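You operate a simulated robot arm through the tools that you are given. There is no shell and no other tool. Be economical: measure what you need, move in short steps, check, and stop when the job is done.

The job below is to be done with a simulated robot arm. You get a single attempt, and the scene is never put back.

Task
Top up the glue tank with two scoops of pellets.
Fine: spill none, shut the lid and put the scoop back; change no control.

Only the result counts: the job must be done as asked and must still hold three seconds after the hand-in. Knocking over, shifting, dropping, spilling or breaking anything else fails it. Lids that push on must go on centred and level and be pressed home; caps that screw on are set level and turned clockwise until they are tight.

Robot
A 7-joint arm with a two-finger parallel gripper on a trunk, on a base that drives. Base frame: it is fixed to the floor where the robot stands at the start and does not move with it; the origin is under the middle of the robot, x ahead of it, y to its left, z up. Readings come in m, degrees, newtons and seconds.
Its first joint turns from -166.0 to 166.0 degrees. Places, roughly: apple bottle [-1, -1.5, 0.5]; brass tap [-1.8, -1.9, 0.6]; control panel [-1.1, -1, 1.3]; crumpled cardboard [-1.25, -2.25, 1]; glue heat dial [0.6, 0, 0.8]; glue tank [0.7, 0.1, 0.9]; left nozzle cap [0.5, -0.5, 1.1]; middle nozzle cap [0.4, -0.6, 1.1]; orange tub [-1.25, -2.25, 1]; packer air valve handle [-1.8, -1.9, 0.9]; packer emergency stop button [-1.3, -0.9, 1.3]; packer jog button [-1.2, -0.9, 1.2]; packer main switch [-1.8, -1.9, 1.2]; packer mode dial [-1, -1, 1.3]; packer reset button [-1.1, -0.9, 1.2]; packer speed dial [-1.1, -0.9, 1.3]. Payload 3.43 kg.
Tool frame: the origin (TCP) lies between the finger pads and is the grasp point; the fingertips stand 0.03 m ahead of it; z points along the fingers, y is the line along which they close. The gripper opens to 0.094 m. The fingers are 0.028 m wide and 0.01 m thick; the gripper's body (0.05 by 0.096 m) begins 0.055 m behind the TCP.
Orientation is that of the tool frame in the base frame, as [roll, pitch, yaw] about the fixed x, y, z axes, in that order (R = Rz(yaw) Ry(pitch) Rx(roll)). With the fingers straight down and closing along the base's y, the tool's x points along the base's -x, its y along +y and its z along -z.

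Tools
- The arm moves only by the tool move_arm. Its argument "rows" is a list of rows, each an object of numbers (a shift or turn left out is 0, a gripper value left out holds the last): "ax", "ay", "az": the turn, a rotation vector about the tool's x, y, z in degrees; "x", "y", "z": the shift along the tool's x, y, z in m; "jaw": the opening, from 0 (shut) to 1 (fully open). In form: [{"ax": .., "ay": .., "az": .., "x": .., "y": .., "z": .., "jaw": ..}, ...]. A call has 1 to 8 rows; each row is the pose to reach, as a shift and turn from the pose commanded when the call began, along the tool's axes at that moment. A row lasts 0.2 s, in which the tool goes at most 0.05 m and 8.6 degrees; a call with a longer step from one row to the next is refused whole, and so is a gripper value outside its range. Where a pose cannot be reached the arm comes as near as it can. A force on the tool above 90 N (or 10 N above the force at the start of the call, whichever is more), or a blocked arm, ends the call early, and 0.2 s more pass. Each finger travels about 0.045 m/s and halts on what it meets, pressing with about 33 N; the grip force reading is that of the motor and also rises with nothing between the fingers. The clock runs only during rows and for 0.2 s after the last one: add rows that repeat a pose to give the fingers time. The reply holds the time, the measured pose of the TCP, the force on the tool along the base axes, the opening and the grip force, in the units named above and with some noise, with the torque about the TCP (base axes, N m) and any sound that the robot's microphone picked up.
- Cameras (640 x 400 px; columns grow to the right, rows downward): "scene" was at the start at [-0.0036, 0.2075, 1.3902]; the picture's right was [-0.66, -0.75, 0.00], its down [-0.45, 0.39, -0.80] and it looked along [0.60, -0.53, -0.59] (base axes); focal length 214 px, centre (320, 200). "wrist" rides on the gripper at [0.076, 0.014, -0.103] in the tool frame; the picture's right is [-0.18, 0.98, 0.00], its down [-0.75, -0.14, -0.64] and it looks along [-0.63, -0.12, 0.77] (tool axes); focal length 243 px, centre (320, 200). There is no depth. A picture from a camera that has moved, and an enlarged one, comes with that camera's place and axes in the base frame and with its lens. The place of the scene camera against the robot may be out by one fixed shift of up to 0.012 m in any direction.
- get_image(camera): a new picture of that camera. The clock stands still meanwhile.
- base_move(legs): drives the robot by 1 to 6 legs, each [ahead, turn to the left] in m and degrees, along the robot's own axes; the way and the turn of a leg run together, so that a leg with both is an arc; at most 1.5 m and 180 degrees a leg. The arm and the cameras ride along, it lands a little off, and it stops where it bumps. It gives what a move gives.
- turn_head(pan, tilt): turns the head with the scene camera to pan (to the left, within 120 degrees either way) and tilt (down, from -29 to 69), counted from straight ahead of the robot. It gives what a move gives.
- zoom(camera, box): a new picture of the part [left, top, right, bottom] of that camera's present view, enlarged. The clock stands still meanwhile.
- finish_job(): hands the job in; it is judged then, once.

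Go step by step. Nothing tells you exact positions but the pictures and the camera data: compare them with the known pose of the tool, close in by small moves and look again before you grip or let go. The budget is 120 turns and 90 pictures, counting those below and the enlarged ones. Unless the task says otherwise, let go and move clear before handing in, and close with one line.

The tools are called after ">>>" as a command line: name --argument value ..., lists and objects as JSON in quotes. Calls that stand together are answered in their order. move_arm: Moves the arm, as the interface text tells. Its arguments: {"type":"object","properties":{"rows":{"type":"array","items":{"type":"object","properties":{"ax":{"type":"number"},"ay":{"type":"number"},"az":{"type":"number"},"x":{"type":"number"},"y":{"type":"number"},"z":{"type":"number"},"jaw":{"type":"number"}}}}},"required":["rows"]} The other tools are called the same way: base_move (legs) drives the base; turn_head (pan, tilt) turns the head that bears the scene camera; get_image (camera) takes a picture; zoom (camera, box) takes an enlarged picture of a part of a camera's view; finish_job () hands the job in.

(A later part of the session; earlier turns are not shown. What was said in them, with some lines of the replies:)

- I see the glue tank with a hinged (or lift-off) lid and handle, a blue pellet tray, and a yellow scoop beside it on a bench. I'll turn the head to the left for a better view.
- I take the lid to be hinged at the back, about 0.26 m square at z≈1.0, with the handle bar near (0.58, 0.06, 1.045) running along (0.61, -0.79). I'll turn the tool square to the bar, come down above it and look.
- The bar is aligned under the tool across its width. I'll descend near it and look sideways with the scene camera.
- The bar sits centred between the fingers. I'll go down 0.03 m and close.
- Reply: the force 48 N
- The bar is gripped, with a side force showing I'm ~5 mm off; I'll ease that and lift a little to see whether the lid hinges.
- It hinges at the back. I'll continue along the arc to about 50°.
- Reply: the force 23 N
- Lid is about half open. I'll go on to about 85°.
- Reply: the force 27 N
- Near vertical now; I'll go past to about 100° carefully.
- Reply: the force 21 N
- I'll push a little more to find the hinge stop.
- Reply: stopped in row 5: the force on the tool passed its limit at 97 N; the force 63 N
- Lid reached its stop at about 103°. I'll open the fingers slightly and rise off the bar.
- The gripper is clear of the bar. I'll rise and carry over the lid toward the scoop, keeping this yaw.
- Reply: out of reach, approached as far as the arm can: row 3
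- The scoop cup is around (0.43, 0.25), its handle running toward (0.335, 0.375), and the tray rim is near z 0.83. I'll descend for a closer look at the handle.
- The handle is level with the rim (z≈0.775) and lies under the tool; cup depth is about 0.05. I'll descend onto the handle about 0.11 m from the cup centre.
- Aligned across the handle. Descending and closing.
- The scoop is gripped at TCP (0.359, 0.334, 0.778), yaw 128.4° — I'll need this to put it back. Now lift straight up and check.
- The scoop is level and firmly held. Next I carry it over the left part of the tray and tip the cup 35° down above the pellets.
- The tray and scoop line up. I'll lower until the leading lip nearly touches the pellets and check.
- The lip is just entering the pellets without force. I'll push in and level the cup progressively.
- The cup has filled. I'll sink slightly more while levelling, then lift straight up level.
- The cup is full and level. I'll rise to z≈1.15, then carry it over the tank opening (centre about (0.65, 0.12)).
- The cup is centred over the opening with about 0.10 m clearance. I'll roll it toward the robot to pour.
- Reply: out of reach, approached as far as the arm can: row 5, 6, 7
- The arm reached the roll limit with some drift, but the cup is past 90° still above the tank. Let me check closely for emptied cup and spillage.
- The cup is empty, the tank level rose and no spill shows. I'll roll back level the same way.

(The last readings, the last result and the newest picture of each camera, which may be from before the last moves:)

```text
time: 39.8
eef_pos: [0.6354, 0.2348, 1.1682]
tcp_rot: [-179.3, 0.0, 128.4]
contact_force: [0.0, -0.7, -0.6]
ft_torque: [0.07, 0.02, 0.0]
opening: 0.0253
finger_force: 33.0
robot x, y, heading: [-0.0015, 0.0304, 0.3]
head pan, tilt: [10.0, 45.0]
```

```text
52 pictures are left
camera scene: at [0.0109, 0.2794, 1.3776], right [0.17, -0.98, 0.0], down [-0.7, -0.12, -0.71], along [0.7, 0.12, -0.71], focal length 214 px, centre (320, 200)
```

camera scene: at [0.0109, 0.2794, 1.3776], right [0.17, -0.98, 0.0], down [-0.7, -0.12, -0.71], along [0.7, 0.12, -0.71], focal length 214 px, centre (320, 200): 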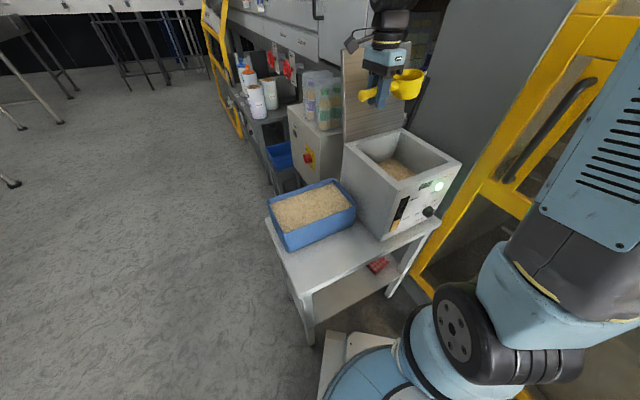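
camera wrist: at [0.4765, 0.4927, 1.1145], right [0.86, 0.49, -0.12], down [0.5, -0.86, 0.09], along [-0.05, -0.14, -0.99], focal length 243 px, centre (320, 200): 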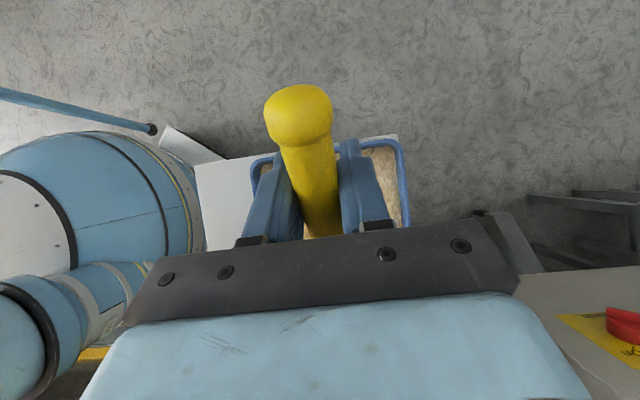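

Second scoop: I'll go back above the tray's left part.

>>> move_arm --rows '[{"x": 0.03}, {"x": 0.07}, {"x": 0.11, "y": 0.005}, {"x": 0.15, "y": 0.01}, {"x": 0.19, "y": 0.014}, {"x": 0.23, "y": 0.014}, {"x": 0.27, "y": 0.014}, {"x": 0.298, "y": 0.014}]'

>>> move_arm --rows '[{"z": 0.02}, {"z": 0.05, "ay": 6}, {"z": 0.085, "ay": 12}, {"z": 0.12, "ay": 19}, {"z": 0.155, "ay": 27}, {"z": 0.181, "ay": 35}, {"z": 0.181, "ay": 35}]'

>>> zoom --camera "scene" --box '[250, 150, 410, 250]'

```text
time: 41.6
eef_pos: [0.4601, 0.4798, 1.1679]
tcp_rot: [-179.3, 0.0, 128.4]
contact_force: [-0.3, 0.0, -0.8]
ft_torque: [0.09, 0.06, 0.02]
opening: 0.0257
finger_force: 33.1
robot x, y, heading: [0.0008, 0.0303, 0.2]
head pan, tilt: [10.0, 45.0]
```

```text
time: 43.2
eef_pos: [0.4596, 0.4771, 0.9855]
tcp_rot: [-179.2, -35.0, 128.0]
contact_force: [0.3, -0.6, -1.6]
ft_torque: [0.04, 0.07, -0.01]
opening: 0.0254
finger_force: 33.2
robot x, y, heading: [-0.0014, 0.0309, -0.0]
head pan, tilt: [10.0, 45.0]
```

```text
4.00 times, centred on (330, 200) of scene
camera zoom: at [0.011, 0.2795, 1.3775], right [0.17, -0.98, 0.0], down [-0.7, -0.12, -0.71], along [0.7, 0.12, -0.71], focal length 858 px, centre (280, 200)
```

zoom: 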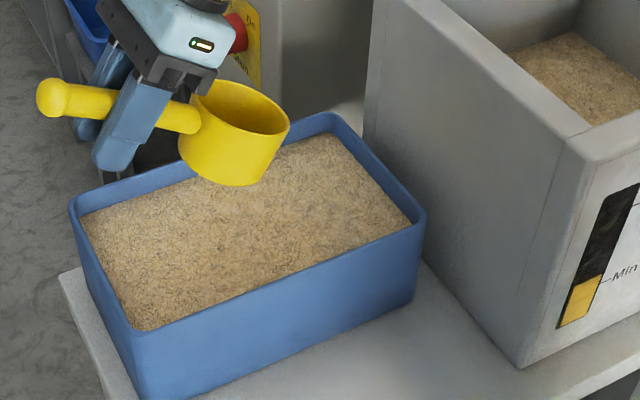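

The gauge has risen to Min. Repeating the same dig.

>>> move_arm --rows '[{"x": -0.0258, "z": 0.0369}, {"x": -0.0499, "z": 0.0713}, {"x": -0.0685, "z": 0.0803}, {"x": -0.0823, "z": 0.0791}, {"x": -0.0987, "z": 0.0798, "ay": -6}, {"x": -0.1146, "z": 0.0833, "ay": -13}, {"x": -0.1288, "z": 0.088, "ay": -20}, {"x": -0.1352, "z": 0.0885, "ay": -20}]'

>>> move_arm --rows '[{"x": -0.003, "z": 0.0111, "ay": -5}, {"x": -0.003, "z": 0.0111, "ay": -8}, {"x": 0.001, "z": -0.004, "ay": -13}, {"x": 0.0052, "z": -0.0193, "ay": -15}, {"x": 0.0104, "z": -0.0386, "ay": -15}, {"x": 0.0181, "z": -0.0676, "ay": -15}, {"x": 0.0259, "z": -0.0966, "ay": -15}, {"x": 0.0311, "z": -0.1159, "ay": -15}]'

>>> zoom --camera "scene" --box '[250, 130, 410, 230]'

```text
time: 45.0
eef_pos: [0.4951, 0.4283, 0.8358]
tcp_rot: [-179.4, -15.0, 128.2]
contact_force: [-0.3, -0.8, -0.7]
ft_torque: [0.05, 0.07, 0.03]
opening: 0.0255
finger_force: 33.0
robot x, y, heading: [-0.0046, 0.034, 0.2]
head pan, tilt: [10.0, 45.0]
```

```text
time: 46.8
eef_pos: [0.4934, 0.4285, 0.9555]
tcp_rot: [-179.3, 0.0, 128.3]
contact_force: [0.8, 0.1, -0.8]
ft_torque: [0.02, 0.07, -0.02]
opening: 0.0254
finger_force: 32.8
robot x, y, heading: [-0.0021, 0.0366, -0.0]
head pan, tilt: [10.0, 45.0]
```

```text
4.00 times, centred on (330, 180) of scene
camera zoom: at [0.0111, 0.2797, 1.3775], right [0.17, -0.98, 0.0], down [-0.7, -0.12, -0.71], along [0.7, 0.12, -0.71], focal length 858 px, centre (280, 280)
```

zoom: 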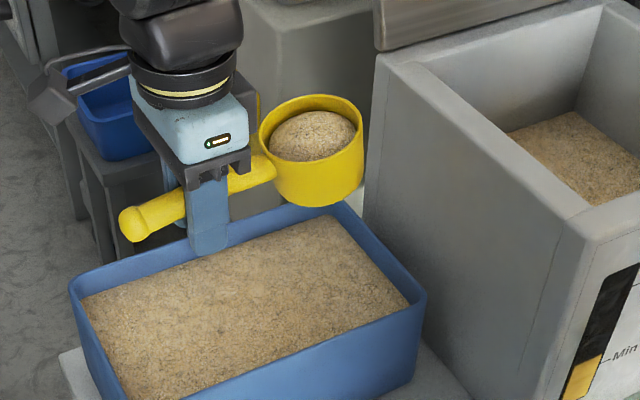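

Second full scoop. Same carry and pour as before.

>>> move_arm --rows '[{"z": -0.02}, {"z": -0.05}, {"z": -0.085}, {"z": -0.12}, {"z": -0.155}, {"z": -0.18}, {"z": -0.197}]'

>>> move_arm --rows '[{"x": -0.02, "y": -0.006}, {"x": -0.05, "y": -0.013}, {"x": -0.085, "y": -0.021}, {"x": -0.12, "y": -0.029}, {"x": -0.155, "y": -0.037}, {"x": -0.19, "y": -0.045}, {"x": -0.215, "y": -0.05}, {"x": -0.2266, "y": -0.05}]'

>>> zoom --camera "scene" --box '[310, 70, 470, 170]'

```text
time: 48.4
eef_pos: [0.499, 0.4284, 1.1538]
tcp_rot: [-179.4, 0.0, 128.4]
contact_force: [0.5, 0.0, -1.1]
ft_torque: [0.05, 0.03, 0.03]
opening: 0.0256
finger_force: 32.8
robot x, y, heading: [-0.0016, 0.0314, -0.2]
head pan, tilt: [10.0, 45.0]
```

```text
time: 50.2
eef_pos: [0.6008, 0.2214, 1.1547]
tcp_rot: [-179.3, 0.0, 128.5]
contact_force: [-0.2, 0.3, -1.2]
ft_torque: [0.09, 0.03, 0.02]
opening: 0.0254
finger_force: 33.0
robot x, y, heading: [-0.0013, 0.0332, -0.2]
head pan, tilt: [10.0, 45.0]
```

```text
4.00 times, centred on (390, 120) of scene
camera zoom: at [0.0108, 0.2796, 1.3775], right [0.17, -0.98, 0.0], down [-0.7, -0.12, -0.71], along [0.7, 0.12, -0.71], focal length 858 px, centre (40, 520)
```

zoom: 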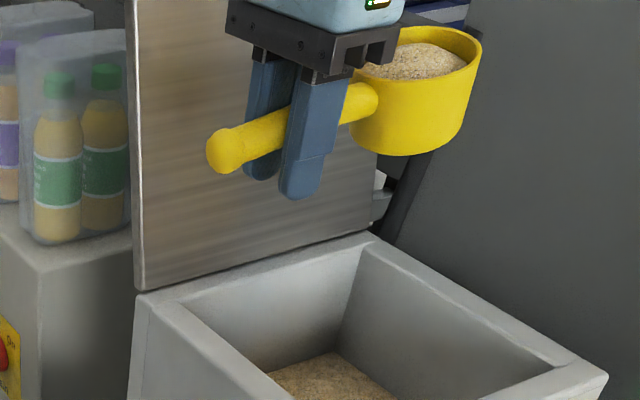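

Same position as before; pouring.

>>> move_arm --rows '[{"y": 0.005, "ax": -6}, {"y": 0.005, "ax": -12}, {"y": 0.005, "ax": -18}, {"y": 0.005, "ax": -24}, {"y": 0.005, "ax": -30}, {"y": 0.005, "ax": -36}, {"y": 0.005, "ax": -42}, {"y": 0.005, "ax": -48}]'

>>> move_arm --rows '[{"ax": -7}, {"ax": -14}, {"ax": -21}, {"ax": -28}, {"ax": -35}, {"ax": -42}, {"ax": -50}]'

>>> zoom --camera "scene" --box '[310, 50, 500, 190]'

```text
time: 52.0
eef_pos: [0.6036, 0.2238, 1.1543]
tcp_rot: [132.6, 0.0, 128.3]
contact_force: [-0.3, 0.1, -1.7]
ft_torque: [0.06, 0.08, -0.01]
opening: 0.0254
finger_force: 32.9
robot x, y, heading: [0.0006, 0.0327, 0.0]
head pan, tilt: [10.0, 45.0]
```

```text
time: 53.6
eef_pos: [0.6344, 0.2312, 1.1687]
tcp_rot: [82.6, -0.1, 128.4]
contact_force: [-0.4, 0.0, 0.3]
ft_torque: [0.04, 0.03, -0.02]
opening: 0.0256
finger_force: 32.9
out of reach, approached as far as the arm can: row 5, 6, 7
robot x, y, heading: [-0.0014, 0.0307, -0.1]
head pan, tilt: [10.0, 45.0]
```

```text
2.86 times, centred on (405, 120) of scene
camera zoom: at [0.0103, 0.2793, 1.3776], right [0.17, -0.98, 0.0], down [-0.7, -0.12, -0.71], along [0.7, 0.12, -0.71], focal length 613 px, centre (77, 429)
```

zoom: 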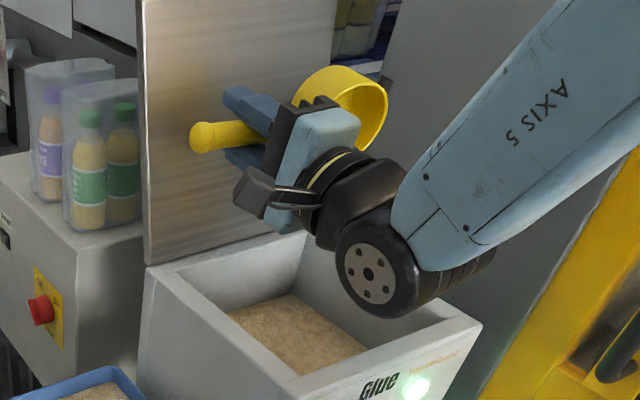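

Emptied again and the level rose. I'll roll back level.

>>> move_arm --rows '[{"ax": 8}, {"ax": 16}, {"ax": 24}, {"ax": 32}, {"ax": 40}, {"ax": 48}, {"ax": 56}]'

>>> move_arm --rows '[{"ax": 8}, {"ax": 16}, {"ax": 24}, {"ax": 32}, {"ax": 40}, {"ax": 42}]'

>>> zoom --camera "scene" --box '[250, 60, 490, 210]'

```text
time: 55.2
eef_pos: [0.6361, 0.2314, 1.168]
tcp_rot: [138.6, -0.3, 128.3]
contact_force: [-0.2, -0.1, -0.1]
ft_torque: [0.08, 0.07, -0.01]
opening: 0.0253
finger_force: 33.2
robot x, y, heading: [0.0005, 0.0302, 0.1]
head pan, tilt: [10.0, 45.0]
```

```text
time: 56.6
eef_pos: [0.6361, 0.2308, 1.1692]
tcp_rot: [-179.2, 0.0, 128.4]
contact_force: [-1.3, 0.2, -0.3]
ft_torque: [0.07, 0.07, 0.05]
opening: 0.0253
finger_force: 32.8
robot x, y, heading: [0.0, 0.0328, -0.0]
head pan, tilt: [10.0, 45.0]
```

```text
2.67 times, centred on (370, 135) of scene
camera zoom: at [0.0109, 0.2794, 1.3776], right [0.17, -0.98, 0.0], down [-0.7, -0.12, -0.71], along [0.7, 0.12, -0.71], focal length 572 px, centre (187, 373)
```

zoom: 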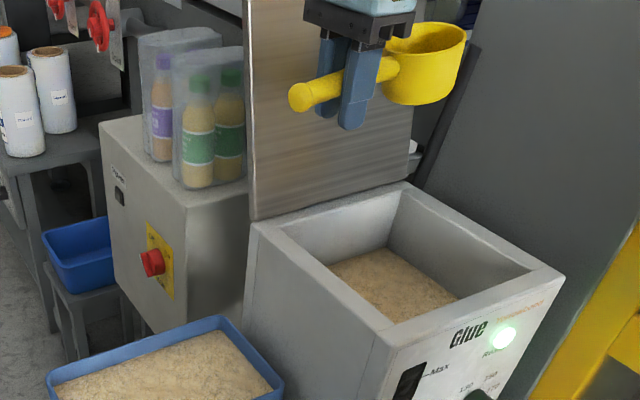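

No spill visible. Returning the scoop to its spot: first across at height, then down.

>>> move_arm --rows '[{"x": 0.025, "y": -0.015}, {"x": 0.06, "y": -0.036}, {"x": 0.1, "y": -0.061}, {"x": 0.14, "y": -0.085}, {"x": 0.18, "y": -0.11}, {"x": 0.22, "y": -0.134}, {"x": 0.245, "y": -0.149}, {"x": 0.253, "y": -0.154}]'

>>> move_arm --rows '[{"z": 0.03}, {"z": 0.075}, {"z": 0.12}, {"z": 0.165}, {"z": 0.21}, {"z": 0.25}, {"z": 0.29}, {"z": 0.32}]'

>>> zoom --camera "scene" --box '[250, 150, 410, 250]'

```text
time: 58.4
eef_pos: [0.3565, 0.3354, 1.1713]
tcp_rot: [-179.3, 0.1, 128.4]
contact_force: [-0.3, -0.6, -1.6]
ft_torque: [0.05, 0.06, -0.02]
opening: 0.0252
finger_force: 33.1
robot x, y, heading: [-0.0032, 0.0333, 0.1]
head pan, tilt: [10.0, 45.0]
```

```text
time: 60.2
eef_pos: [0.3547, 0.3286, 0.8504]
tcp_rot: [-179.4, 0.1, 128.4]
contact_force: [-0.1, -0.1, -0.8]
ft_torque: [0.11, 0.03, 0.01]
opening: 0.0252
finger_force: 33.0
robot x, y, heading: [0.0006, 0.0325, -0.1]
head pan, tilt: [10.0, 45.0]
```

```text
4.00 times, centred on (330, 200) of scene
camera zoom: at [0.0106, 0.2792, 1.3776], right [0.17, -0.98, 0.0], down [-0.7, -0.12, -0.71], along [0.7, 0.12, -0.71], focal length 858 px, centre (280, 200)
```

zoom: 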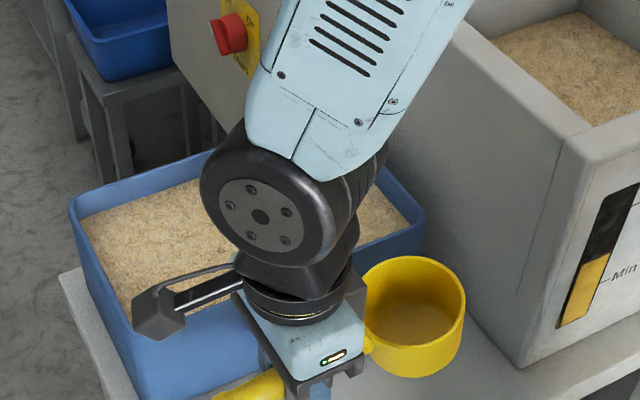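

Lowering the rest gently with a small correction.

>>> move_arm --rows '[{"y": 0.004, "z": 0.02}, {"y": 0.005, "z": 0.04}, {"y": 0.005, "z": 0.055}, {"y": 0.005, "z": 0.065}, {"y": 0.005, "z": 0.07}, {"y": 0.005, "z": 0.07}]'

>>> zoom --camera "scene" --box '[260, 170, 420, 270]'

```text
time: 61.6
eef_pos: [0.3581, 0.3332, 0.7819]
tcp_rot: [-179.5, 0.0, 128.4]
contact_force: [1.4, 0.6, -0.8]
ft_torque: [0.06, 0.04, 0.0]
opening: 0.0255
finger_force: 33.0
robot x, y, heading: [-0.0013, 0.0335, -0.2]
head pan, tilt: [10.0, 45.0]
```

```text
4.00 times, centred on (340, 220) of scene
camera zoom: at [0.0109, 0.2796, 1.3775], right [0.17, -0.98, 0.0], down [-0.7, -0.12, -0.71], along [0.7, 0.12, -0.71], focal length 858 px, centre (240, 120)
```

zoom: 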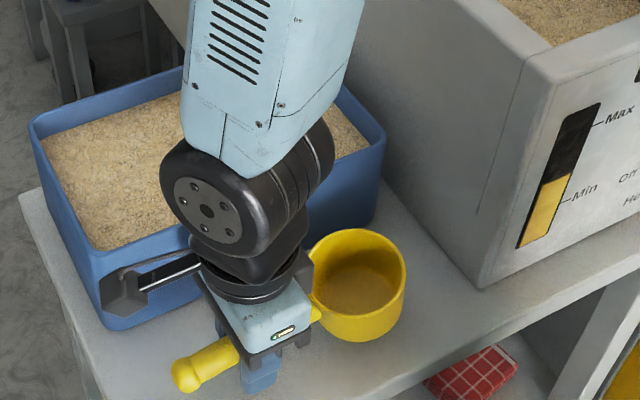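

The scoop has pitched in the grip (cup end about 10° high) from the digging. I'll tip the tool to bring it level before setting it down.

>>> move_arm --rows '[{"z": -0.004, "ay": 3}, {"z": -0.004, "ay": 6}, {"z": -0.004, "ay": 9}, {"z": -0.004, "ay": 9}]'

>>> zoom --camera "scene" --box '[260, 170, 420, 270]'

```text
time: 62.6
eef_pos: [0.357, 0.3335, 0.7852]
tcp_rot: [-179.2, -9.1, 128.2]
contact_force: [0.2, 0.2, -0.6]
ft_torque: [0.08, 0.06, 0.01]
opening: 0.0253
finger_force: 32.7
robot x, y, heading: [0.001, 0.031, 0.2]
head pan, tilt: [10.0, 45.0]
```

```text
4.00 times, centred on (340, 220) of scene
camera zoom: at [0.0109, 0.2795, 1.3775], right [0.17, -0.98, 0.0], down [-0.7, -0.12, -0.71], along [0.7, 0.12, -0.71], focal length 858 px, centre (240, 120)
```

zoom: 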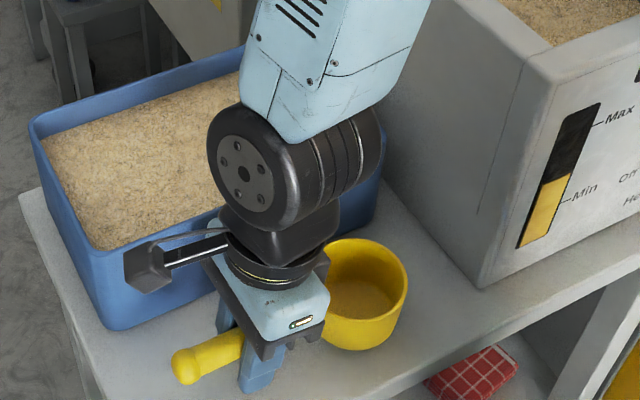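

Nearly level and close to the original footprint. I'll shift 5 mm and lower until it touches.

>>> move_arm --rows '[{"x": -0.005, "z": 0.001}, {"x": -0.0055, "z": 0.004}, {"x": -0.0061, "z": 0.0066}, {"x": -0.0061, "z": 0.0066}]'

>>> zoom --camera "scene" --box '[290, 200, 370, 250]'

```text
time: 63.6
eef_pos: [0.3607, 0.3306, 0.777]
tcp_rot: [-179.4, -9.0, 128.3]
contact_force: [0.0, 0.3, -1.0]
ft_torque: [0.06, 0.0, 0.0]
opening: 0.0252
finger_force: 32.5
robot x, y, heading: [-0.0017, 0.0302, 0.0]
head pan, tilt: [10.0, 45.0]
```

```text
8.00 times, centred on (330, 225) of scene
camera zoom: at [0.0109, 0.2796, 1.3775], right [0.17, -0.98, 0.0], down [-0.7, -0.12, -0.71], along [0.7, 0.12, -0.71], focal length 1716 px, centre (240, 0)
```

zoom: 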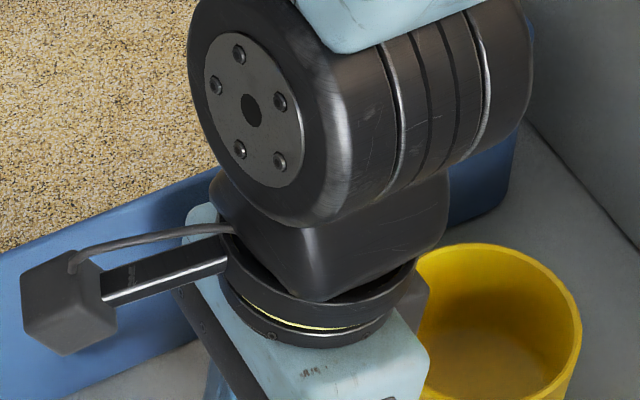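

No contact yet; I'll lower in small steps.

>>> move_arm --rows '[{"x": -0.0003, "z": 0.0015}, {"x": -0.0005, "z": 0.003}]'

>>> zoom --camera "scene" --box '[290, 220, 390, 280]'

```text
time: 64.2
eef_pos: [0.3596, 0.3316, 0.7754]
tcp_rot: [-179.3, -9.0, 128.3]
contact_force: [-3.9, 3.2, 14.3]
ft_torque: [-0.69, -0.57, -0.05]
opening: 0.0255
finger_force: 33.3
robot x, y, heading: [-0.003, 0.03, 0.2]
head pan, tilt: [10.0, 45.0]
```

```text
6.40 times, centred on (340, 250) of scene
camera zoom: at [0.0104, 0.2795, 1.3776], right [0.17, -0.98, 0.0], down [-0.7, -0.12, -0.71], along [0.7, 0.12, -0.71], focal length 1373 px, centre (192, -120)
```

zoom: 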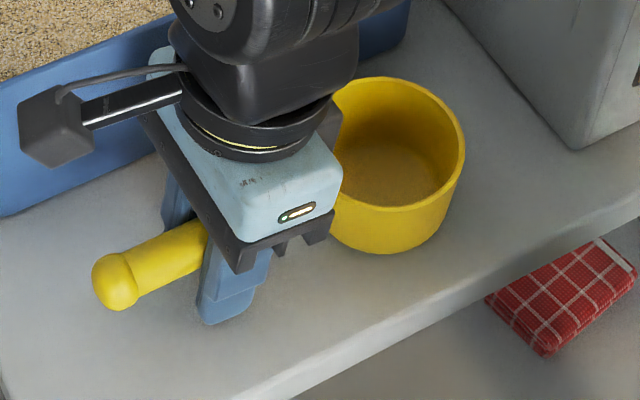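

It's touching at the near edge of the cup base. A small tip more to level, then release.

>>> move_arm --rows '[{"z": -0.002, "ay": 1}, {"z": -0.002, "ay": 2}, {"z": -0.002, "ay": 2}]'

```text
time: 65.0
eef_pos: [0.3616, 0.3313, 0.7758]
tcp_rot: [-179.1, -11.0, 128.4]
contact_force: [-2.4, -1.9, 7.6]
ft_torque: [-0.52, -0.39, -0.23]
opening: 0.0255
finger_force: 32.7
robot x, y, heading: [-0.0008, 0.0336, -0.1]
head pan, tilt: [10.0, 45.0]
```

Flat on the bench now. Releasing and backing straight out.

>>> move_arm --rows '[{"jaw": 0.35}, {"jaw": 0.45}, {"jaw": 0.55}, {"jaw": 0.6}, {"jaw": 0.6}]'

>>> move_arm --rows '[{"z": -0.015, "x": 0.003}, {"z": -0.04, "x": 0.008}, {"z": -0.075, "x": 0.015, "ay": -3}, {"z": -0.115, "x": 0.022, "ay": -8}, {"z": -0.155, "x": 0.03, "ay": -11}, {"z": -0.195, "x": 0.038, "ay": -11}, {"z": -0.235, "x": 0.046, "ay": -11}]'

>>> zoom --camera "scene" --box '[260, 170, 420, 270]'

```text
time: 66.2
eef_pos: [0.3608, 0.3303, 0.7762]
tcp_rot: [-179.2, -10.9, 128.3]
contact_force: [-0.8, -0.2, 0.6]
ft_torque: [0.01, -0.01, 0.0]
opening: 0.0561
finger_force: 0.1
robot x, y, heading: [-0.0007, 0.0323, -0.2]
head pan, tilt: [10.0, 45.0]
```

```text
time: 67.8
eef_pos: [0.3625, 0.3307, 1.0142]
tcp_rot: [-179.3, 0.0, 128.4]
contact_force: [0.4, -0.9, -1.3]
ft_torque: [-0.01, 0.02, 0.01]
opening: 0.0565
finger_force: 0.1
robot x, y, heading: [-0.0016, 0.0321, 0.3]
head pan, tilt: [10.0, 45.0]
```

```text
4.00 times, centred on (340, 220) of scene
camera zoom: at [0.011, 0.2798, 1.3775], right [0.17, -0.98, 0.0], down [-0.7, -0.12, -0.71], along [0.7, 0.12, -0.71], focal length 858 px, centre (240, 120)
```

zoom: 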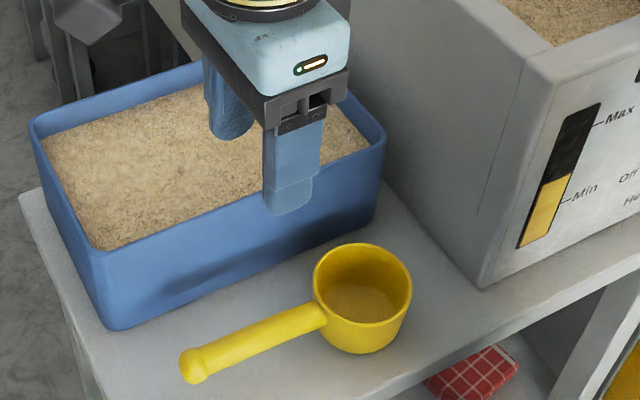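

The scoop is back where it was, upright. Now to the open lid: rise, then travel above the bar at z≈1.335.

>>> move_arm --rows '[{"z": -0.04}, {"z": -0.085}, {"z": -0.13}, {"z": -0.175}, {"z": -0.22}, {"z": -0.265}, {"z": -0.3}, {"z": -0.321, "az": 1}]'

>>> move_arm --rows '[{"x": -0.03, "y": 0.03}, {"x": -0.06, "y": 0.06}, {"x": -0.09, "y": 0.09}, {"x": -0.12, "y": 0.12}, {"x": -0.15, "y": 0.15}, {"x": -0.18, "y": 0.18}, {"x": -0.21, "y": 0.21, "jaw": 0.4}, {"x": -0.24, "y": 0.24, "jaw": 0.32}]'

>>> get_image --camera "wrist"

>>> get_image --camera "scene"

```text
time: 69.6
eef_pos: [0.3649, 0.333, 1.3379]
tcp_rot: [-179.4, -0.1, 127.3]
contact_force: [0.2, 0.3, 0.3]
ft_torque: [0.0, 0.0, 0.02]
opening: 0.056
finger_force: 0.2
robot x, y, heading: [-0.0035, 0.0286, 0.0]
head pan, tilt: [10.0, 45.0]
```

```text
time: 71.4
eef_pos: [0.7033, 0.2903, 1.3337]
tcp_rot: [-179.4, 0.0, 127.6]
contact_force: [-1.3, 0.0, 0.9]
ft_torque: [0.0, -0.06, -0.03]
opening: 0.0304
finger_force: 0.0
robot x, y, heading: [0.001, 0.0289, -0.1]
head pan, tilt: [10.0, 45.0]
```

```text
40 pictures are left
camera wrist: at [0.6698, 0.3598, 1.4343], right [0.89, 0.45, -0.01], down [0.35, -0.68, 0.64], along [0.28, -0.58, -0.77], focal length 243 px, centre (320, 200)
```

wrist: 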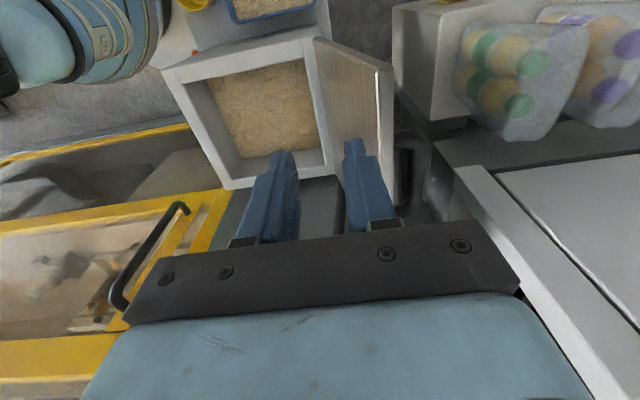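

```text
39 pictures are left
camera scene: at [0.0104, 0.2795, 1.3776], right [0.17, -0.98, 0.0], down [-0.7, -0.12, -0.71], along [0.7, 0.12, -0.71], focal length 214 px, centre (320, 200)
```

scene: 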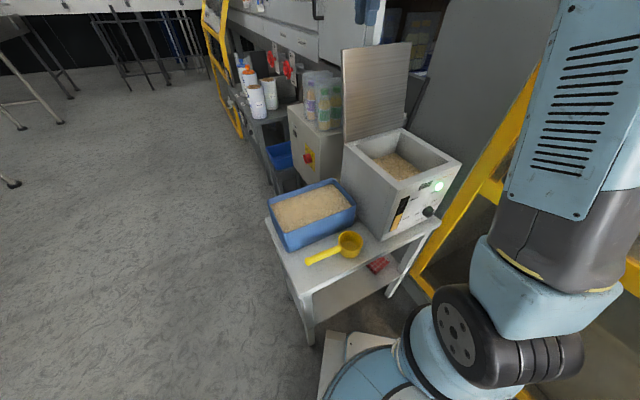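

The lid stays open on its own. I'll move above the bar.

>>> move_arm --rows '[{"x": -0.025, "y": 0.024}, {"x": -0.05, "y": 0.048}, {"x": -0.075, "y": 0.072}, {"x": -0.0975, "y": 0.095}, {"x": -0.0975, "y": 0.095}]'

>>> get_image --camera "wrist"

```text
time: 72.6
eef_pos: [0.8381, 0.2699, 1.331]
tcp_rot: [-179.3, -0.1, 127.5]
contact_force: [-0.2, 0.1, -0.2]
ft_torque: [0.01, 0.03, -0.04]
opening: 0.03
finger_force: 0.1
robot x, y, heading: [-0.0035, 0.0318, 0.2]
head pan, tilt: [10.0, 45.0]
```

```text
38 pictures are left
camera wrist: at [0.8045, 0.3402, 1.4329], right [0.89, 0.45, -0.01], down [0.35, -0.68, 0.64], along [0.28, -0.58, -0.77], focal length 243 px, centre (320, 200)
```

wrist: 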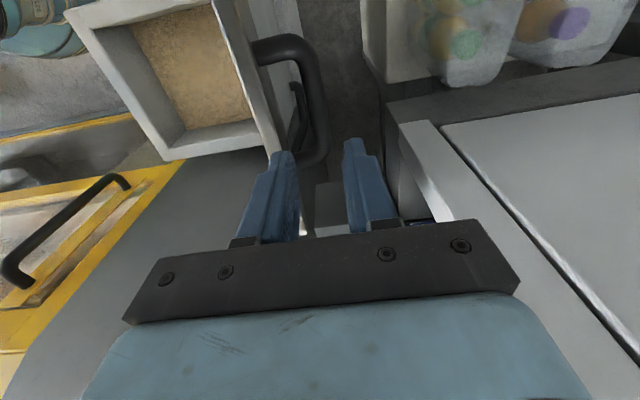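

The bar is about 5 mm toward the lid from my centre line. I'll correct and descend over it.

>>> move_arm --rows '[{"y": -0.005, "z": 0.02}, {"y": -0.005, "z": 0.04}, {"y": -0.005, "z": 0.055}, {"y": -0.005, "z": 0.055}]'

>>> get_image --camera "wrist"

```text
time: 73.6
eef_pos: [0.8351, 0.2661, 1.2772]
tcp_rot: [-179.3, 0.0, 127.4]
contact_force: [0.0, -0.2, 0.0]
ft_torque: [0.0, 0.0, -0.01]
opening: 0.03
finger_force: 0.0
robot x, y, heading: [-0.0008, 0.033, 0.4]
head pan, tilt: [10.0, 45.0]
```

```text
37 pictures are left
camera wrist: at [0.8008, 0.3361, 1.3793], right [0.89, 0.45, -0.01], down [0.35, -0.68, 0.64], along [0.28, -0.58, -0.77], focal length 243 px, centre (320, 200)
```

wrist: 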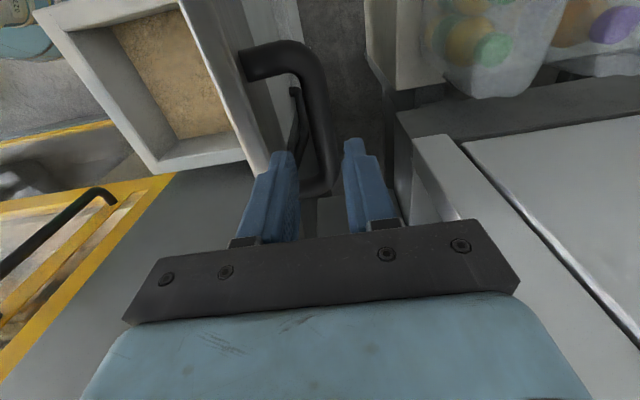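

Centred. Descending the rest and closing on the bar.

>>> move_arm --rows '[{"z": 0.02}, {"z": 0.04}, {"z": 0.046}, {"z": 0.046, "jaw": 0.1}, {"z": 0.046, "jaw": 0}, {"z": 0.046, "jaw": 0}, {"z": 0.046, "jaw": 0}]'

>>> get_image --camera "wrist"

```text
time: 75.2
eef_pos: [0.8326, 0.2659, 1.2307]
tcp_rot: [-179.4, -0.1, 127.4]
contact_force: [1.8, 3.0, 4.7]
ft_torque: [0.11, -0.06, -0.45]
opening: 0.0178
finger_force: 44.8
robot x, y, heading: [0.001, 0.0314, 0.2]
head pan, tilt: [10.0, 45.0]
```

```text
36 pictures are left
camera wrist: at [0.7991, 0.3357, 1.3324], right [0.89, 0.45, -0.01], down [0.35, -0.68, 0.64], along [0.28, -0.58, -0.77], focal length 243 px, centre (320, 200)
```

wrist: 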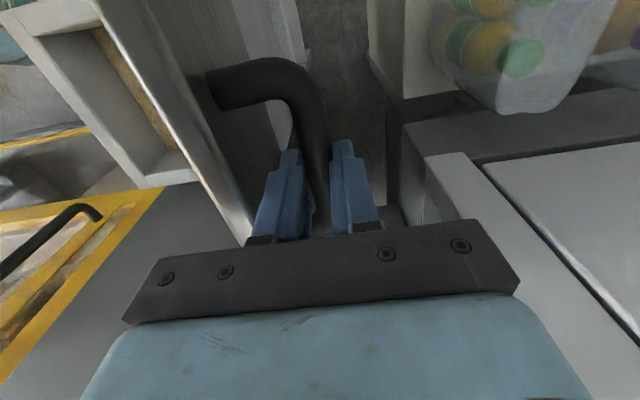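

Gripped. Now I'll reverse the arc to about 47°.

>>> move_arm --rows '[{"y": -0.0274, "z": -0.0095}, {"y": -0.0558, "z": -0.0157}, {"y": -0.0847, "z": -0.0183}, {"y": -0.1137, "z": -0.0174}, {"y": -0.1423, "z": -0.013}, {"y": -0.1701, "z": -0.0051}, {"y": -0.1968, "z": 0.0062}, {"y": -0.222, "z": 0.0206}]'

>>> get_image --camera "scene"

```text
time: 77.0
eef_pos: [0.6551, 0.1296, 1.2142]
tcp_rot: [-179.5, 0.0, 127.4]
contact_force: [7.8, -10.0, 2.4]
ft_torque: [0.12, -0.18, -0.19]
opening: 0.0176
finger_force: 45.0
robot x, y, heading: [-0.0049, 0.0315, 0.0]
head pan, tilt: [10.0, 45.0]
```

```text
35 pictures are left
camera scene: at [0.0114, 0.279, 1.3776], right [0.17, -0.98, 0.0], down [-0.7, -0.12, -0.71], along [0.7, 0.12, -0.71], focal length 214 px, centre (320, 200)
```

scene: 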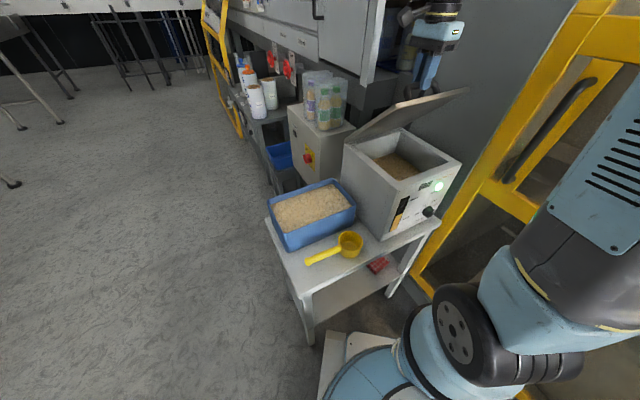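

Continuing down to about 3°.

>>> move_arm --rows '[{"y": -0.0233, "z": 0.0174}, {"y": -0.0442, "z": 0.0374}, {"y": -0.0625, "z": 0.0598}, {"y": -0.0779, "z": 0.0844}, {"y": -0.0903, "z": 0.1107}, {"y": -0.0982, "z": 0.1341}, {"y": -0.1013, "z": 0.1463}]'

>>> zoom --camera "scene" --box '[330, 90, 490, 190]'

```text
time: 78.6
eef_pos: [0.5755, 0.0694, 1.0678]
tcp_rot: [-179.4, 0.0, 127.5]
contact_force: [7.8, 1.5, -1.4]
ft_torque: [-0.05, -0.58, 0.25]
opening: 0.0178
finger_force: 45.1
robot x, y, heading: [-0.0022, 0.0275, 0.1]
head pan, tilt: [10.0, 45.0]
```

```text
4.00 times, centred on (410, 140) of scene
camera zoom: at [0.0114, 0.2796, 1.3775], right [0.17, -0.98, 0.0], down [-0.7, -0.12, -0.71], along [0.7, 0.12, -0.71], focal length 858 px, centre (-40, 440)
```

zoom: 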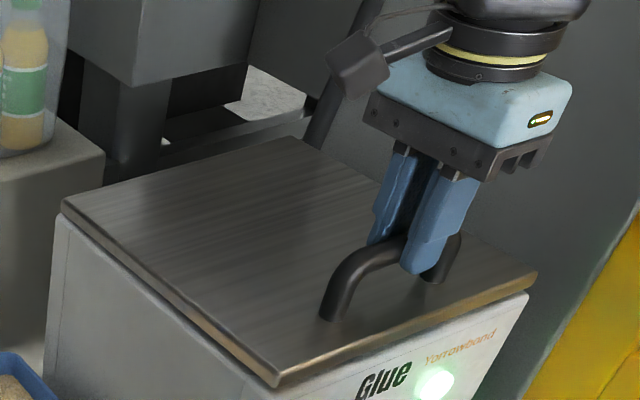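

Almost shut, about 1 cm to go. I'll lower until it seats.

>>> move_arm --rows '[{"y": -0.001, "z": 0.005}, {"y": -0.0017, "z": 0.009}, {"y": -0.0022, "z": 0.013}, {"y": -0.0024, "z": 0.016}, {"y": -0.0024, "z": 0.017}]'

```text
time: 79.8
eef_pos: [0.5743, 0.0694, 1.054]
tcp_rot: [-179.8, 0.3, 127.4]
contact_force: [20.4, 26.0, 71.2]
ft_torque: [0.7, 0.05, 0.24]
opening: 0.0177
finger_force: 45.0
robot x, y, heading: [-0.0036, 0.0303, 0.1]
head pan, tilt: [10.0, 45.0]
```

Seated firmly (about 70 N down, at the original closed height). I'll ease off, release and rise.

>>> move_arm --rows '[{"z": -0.0025}, {"z": -0.0025, "jaw": 0.4}, {"z": -0.0025, "jaw": 0.6}, {"z": -0.0025, "jaw": 0.7}, {"z": -0.0025, "jaw": 0.7}]'

>>> move_arm --rows '[{"z": -0.02}, {"z": -0.05}, {"z": -0.09}, {"z": -0.13}, {"z": -0.17}, {"z": -0.21}, {"z": -0.25}]'

>>> get_image --camera "scene"

>>> zoom --camera "scene" --box '[330, 110, 490, 240]'

```text
time: 81.0
eef_pos: [0.5732, 0.0669, 1.0537]
tcp_rot: [-179.3, 0.0, 127.4]
contact_force: [-0.8, 0.7, -0.1]
ft_torque: [0.01, -0.02, -0.02]
opening: 0.0657
finger_force: 0.0
robot x, y, heading: [-0.0056, 0.0294, 0.0]
head pan, tilt: [10.0, 45.0]
```

```text
time: 82.6
eef_pos: [0.5763, 0.066, 1.3054]
tcp_rot: [-179.4, 0.0, 127.6]
contact_force: [0.5, 0.6, -0.2]
ft_torque: [-0.01, 0.01, 0.0]
opening: 0.0657
finger_force: 0.1
robot x, y, heading: [0.0016, 0.0274, 0.1]
head pan, tilt: [10.0, 45.0]
```

```text
33 pictures are left
camera scene: at [0.011, 0.2795, 1.3776], right [0.17, -0.98, 0.0], down [-0.7, -0.12, -0.71], along [0.7, 0.12, -0.71], focal length 214 px, centre (320, 200)
```

scene: 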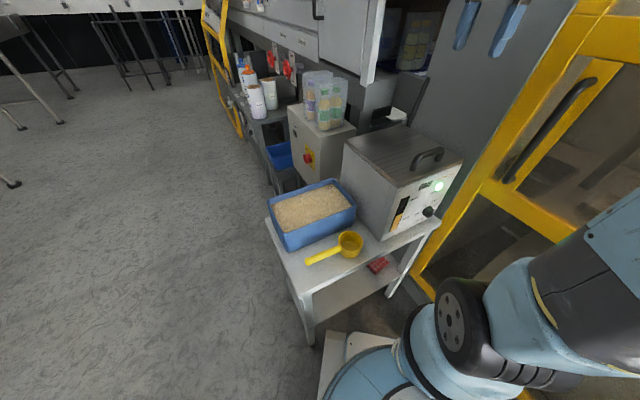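

```text
3.08 times, centred on (410, 175) of scene
camera zoom: at [0.011, 0.2795, 1.3776], right [0.17, -0.98, 0.0], down [-0.7, -0.12, -0.71], along [0.7, 0.12, -0.71], focal length 660 px, centre (43, 277)
```

zoom: 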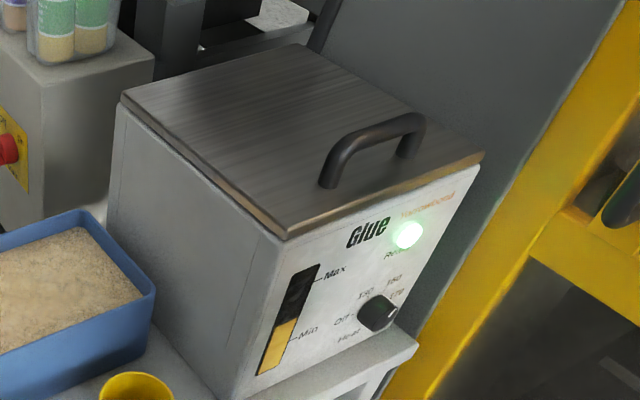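

The lid is shut, the scoop is back in its place, the gauge is between Min and Max, the dial is unchanged and I see no spill. The gripper is clear, so I'm handing in.

>>> finish_job

```text
The job is handed in.
```

I topped up the glue tank with two full scoops, shut the lid, and put the scoop back where it was. No spill shows in the camera views, and I left the controls alone.
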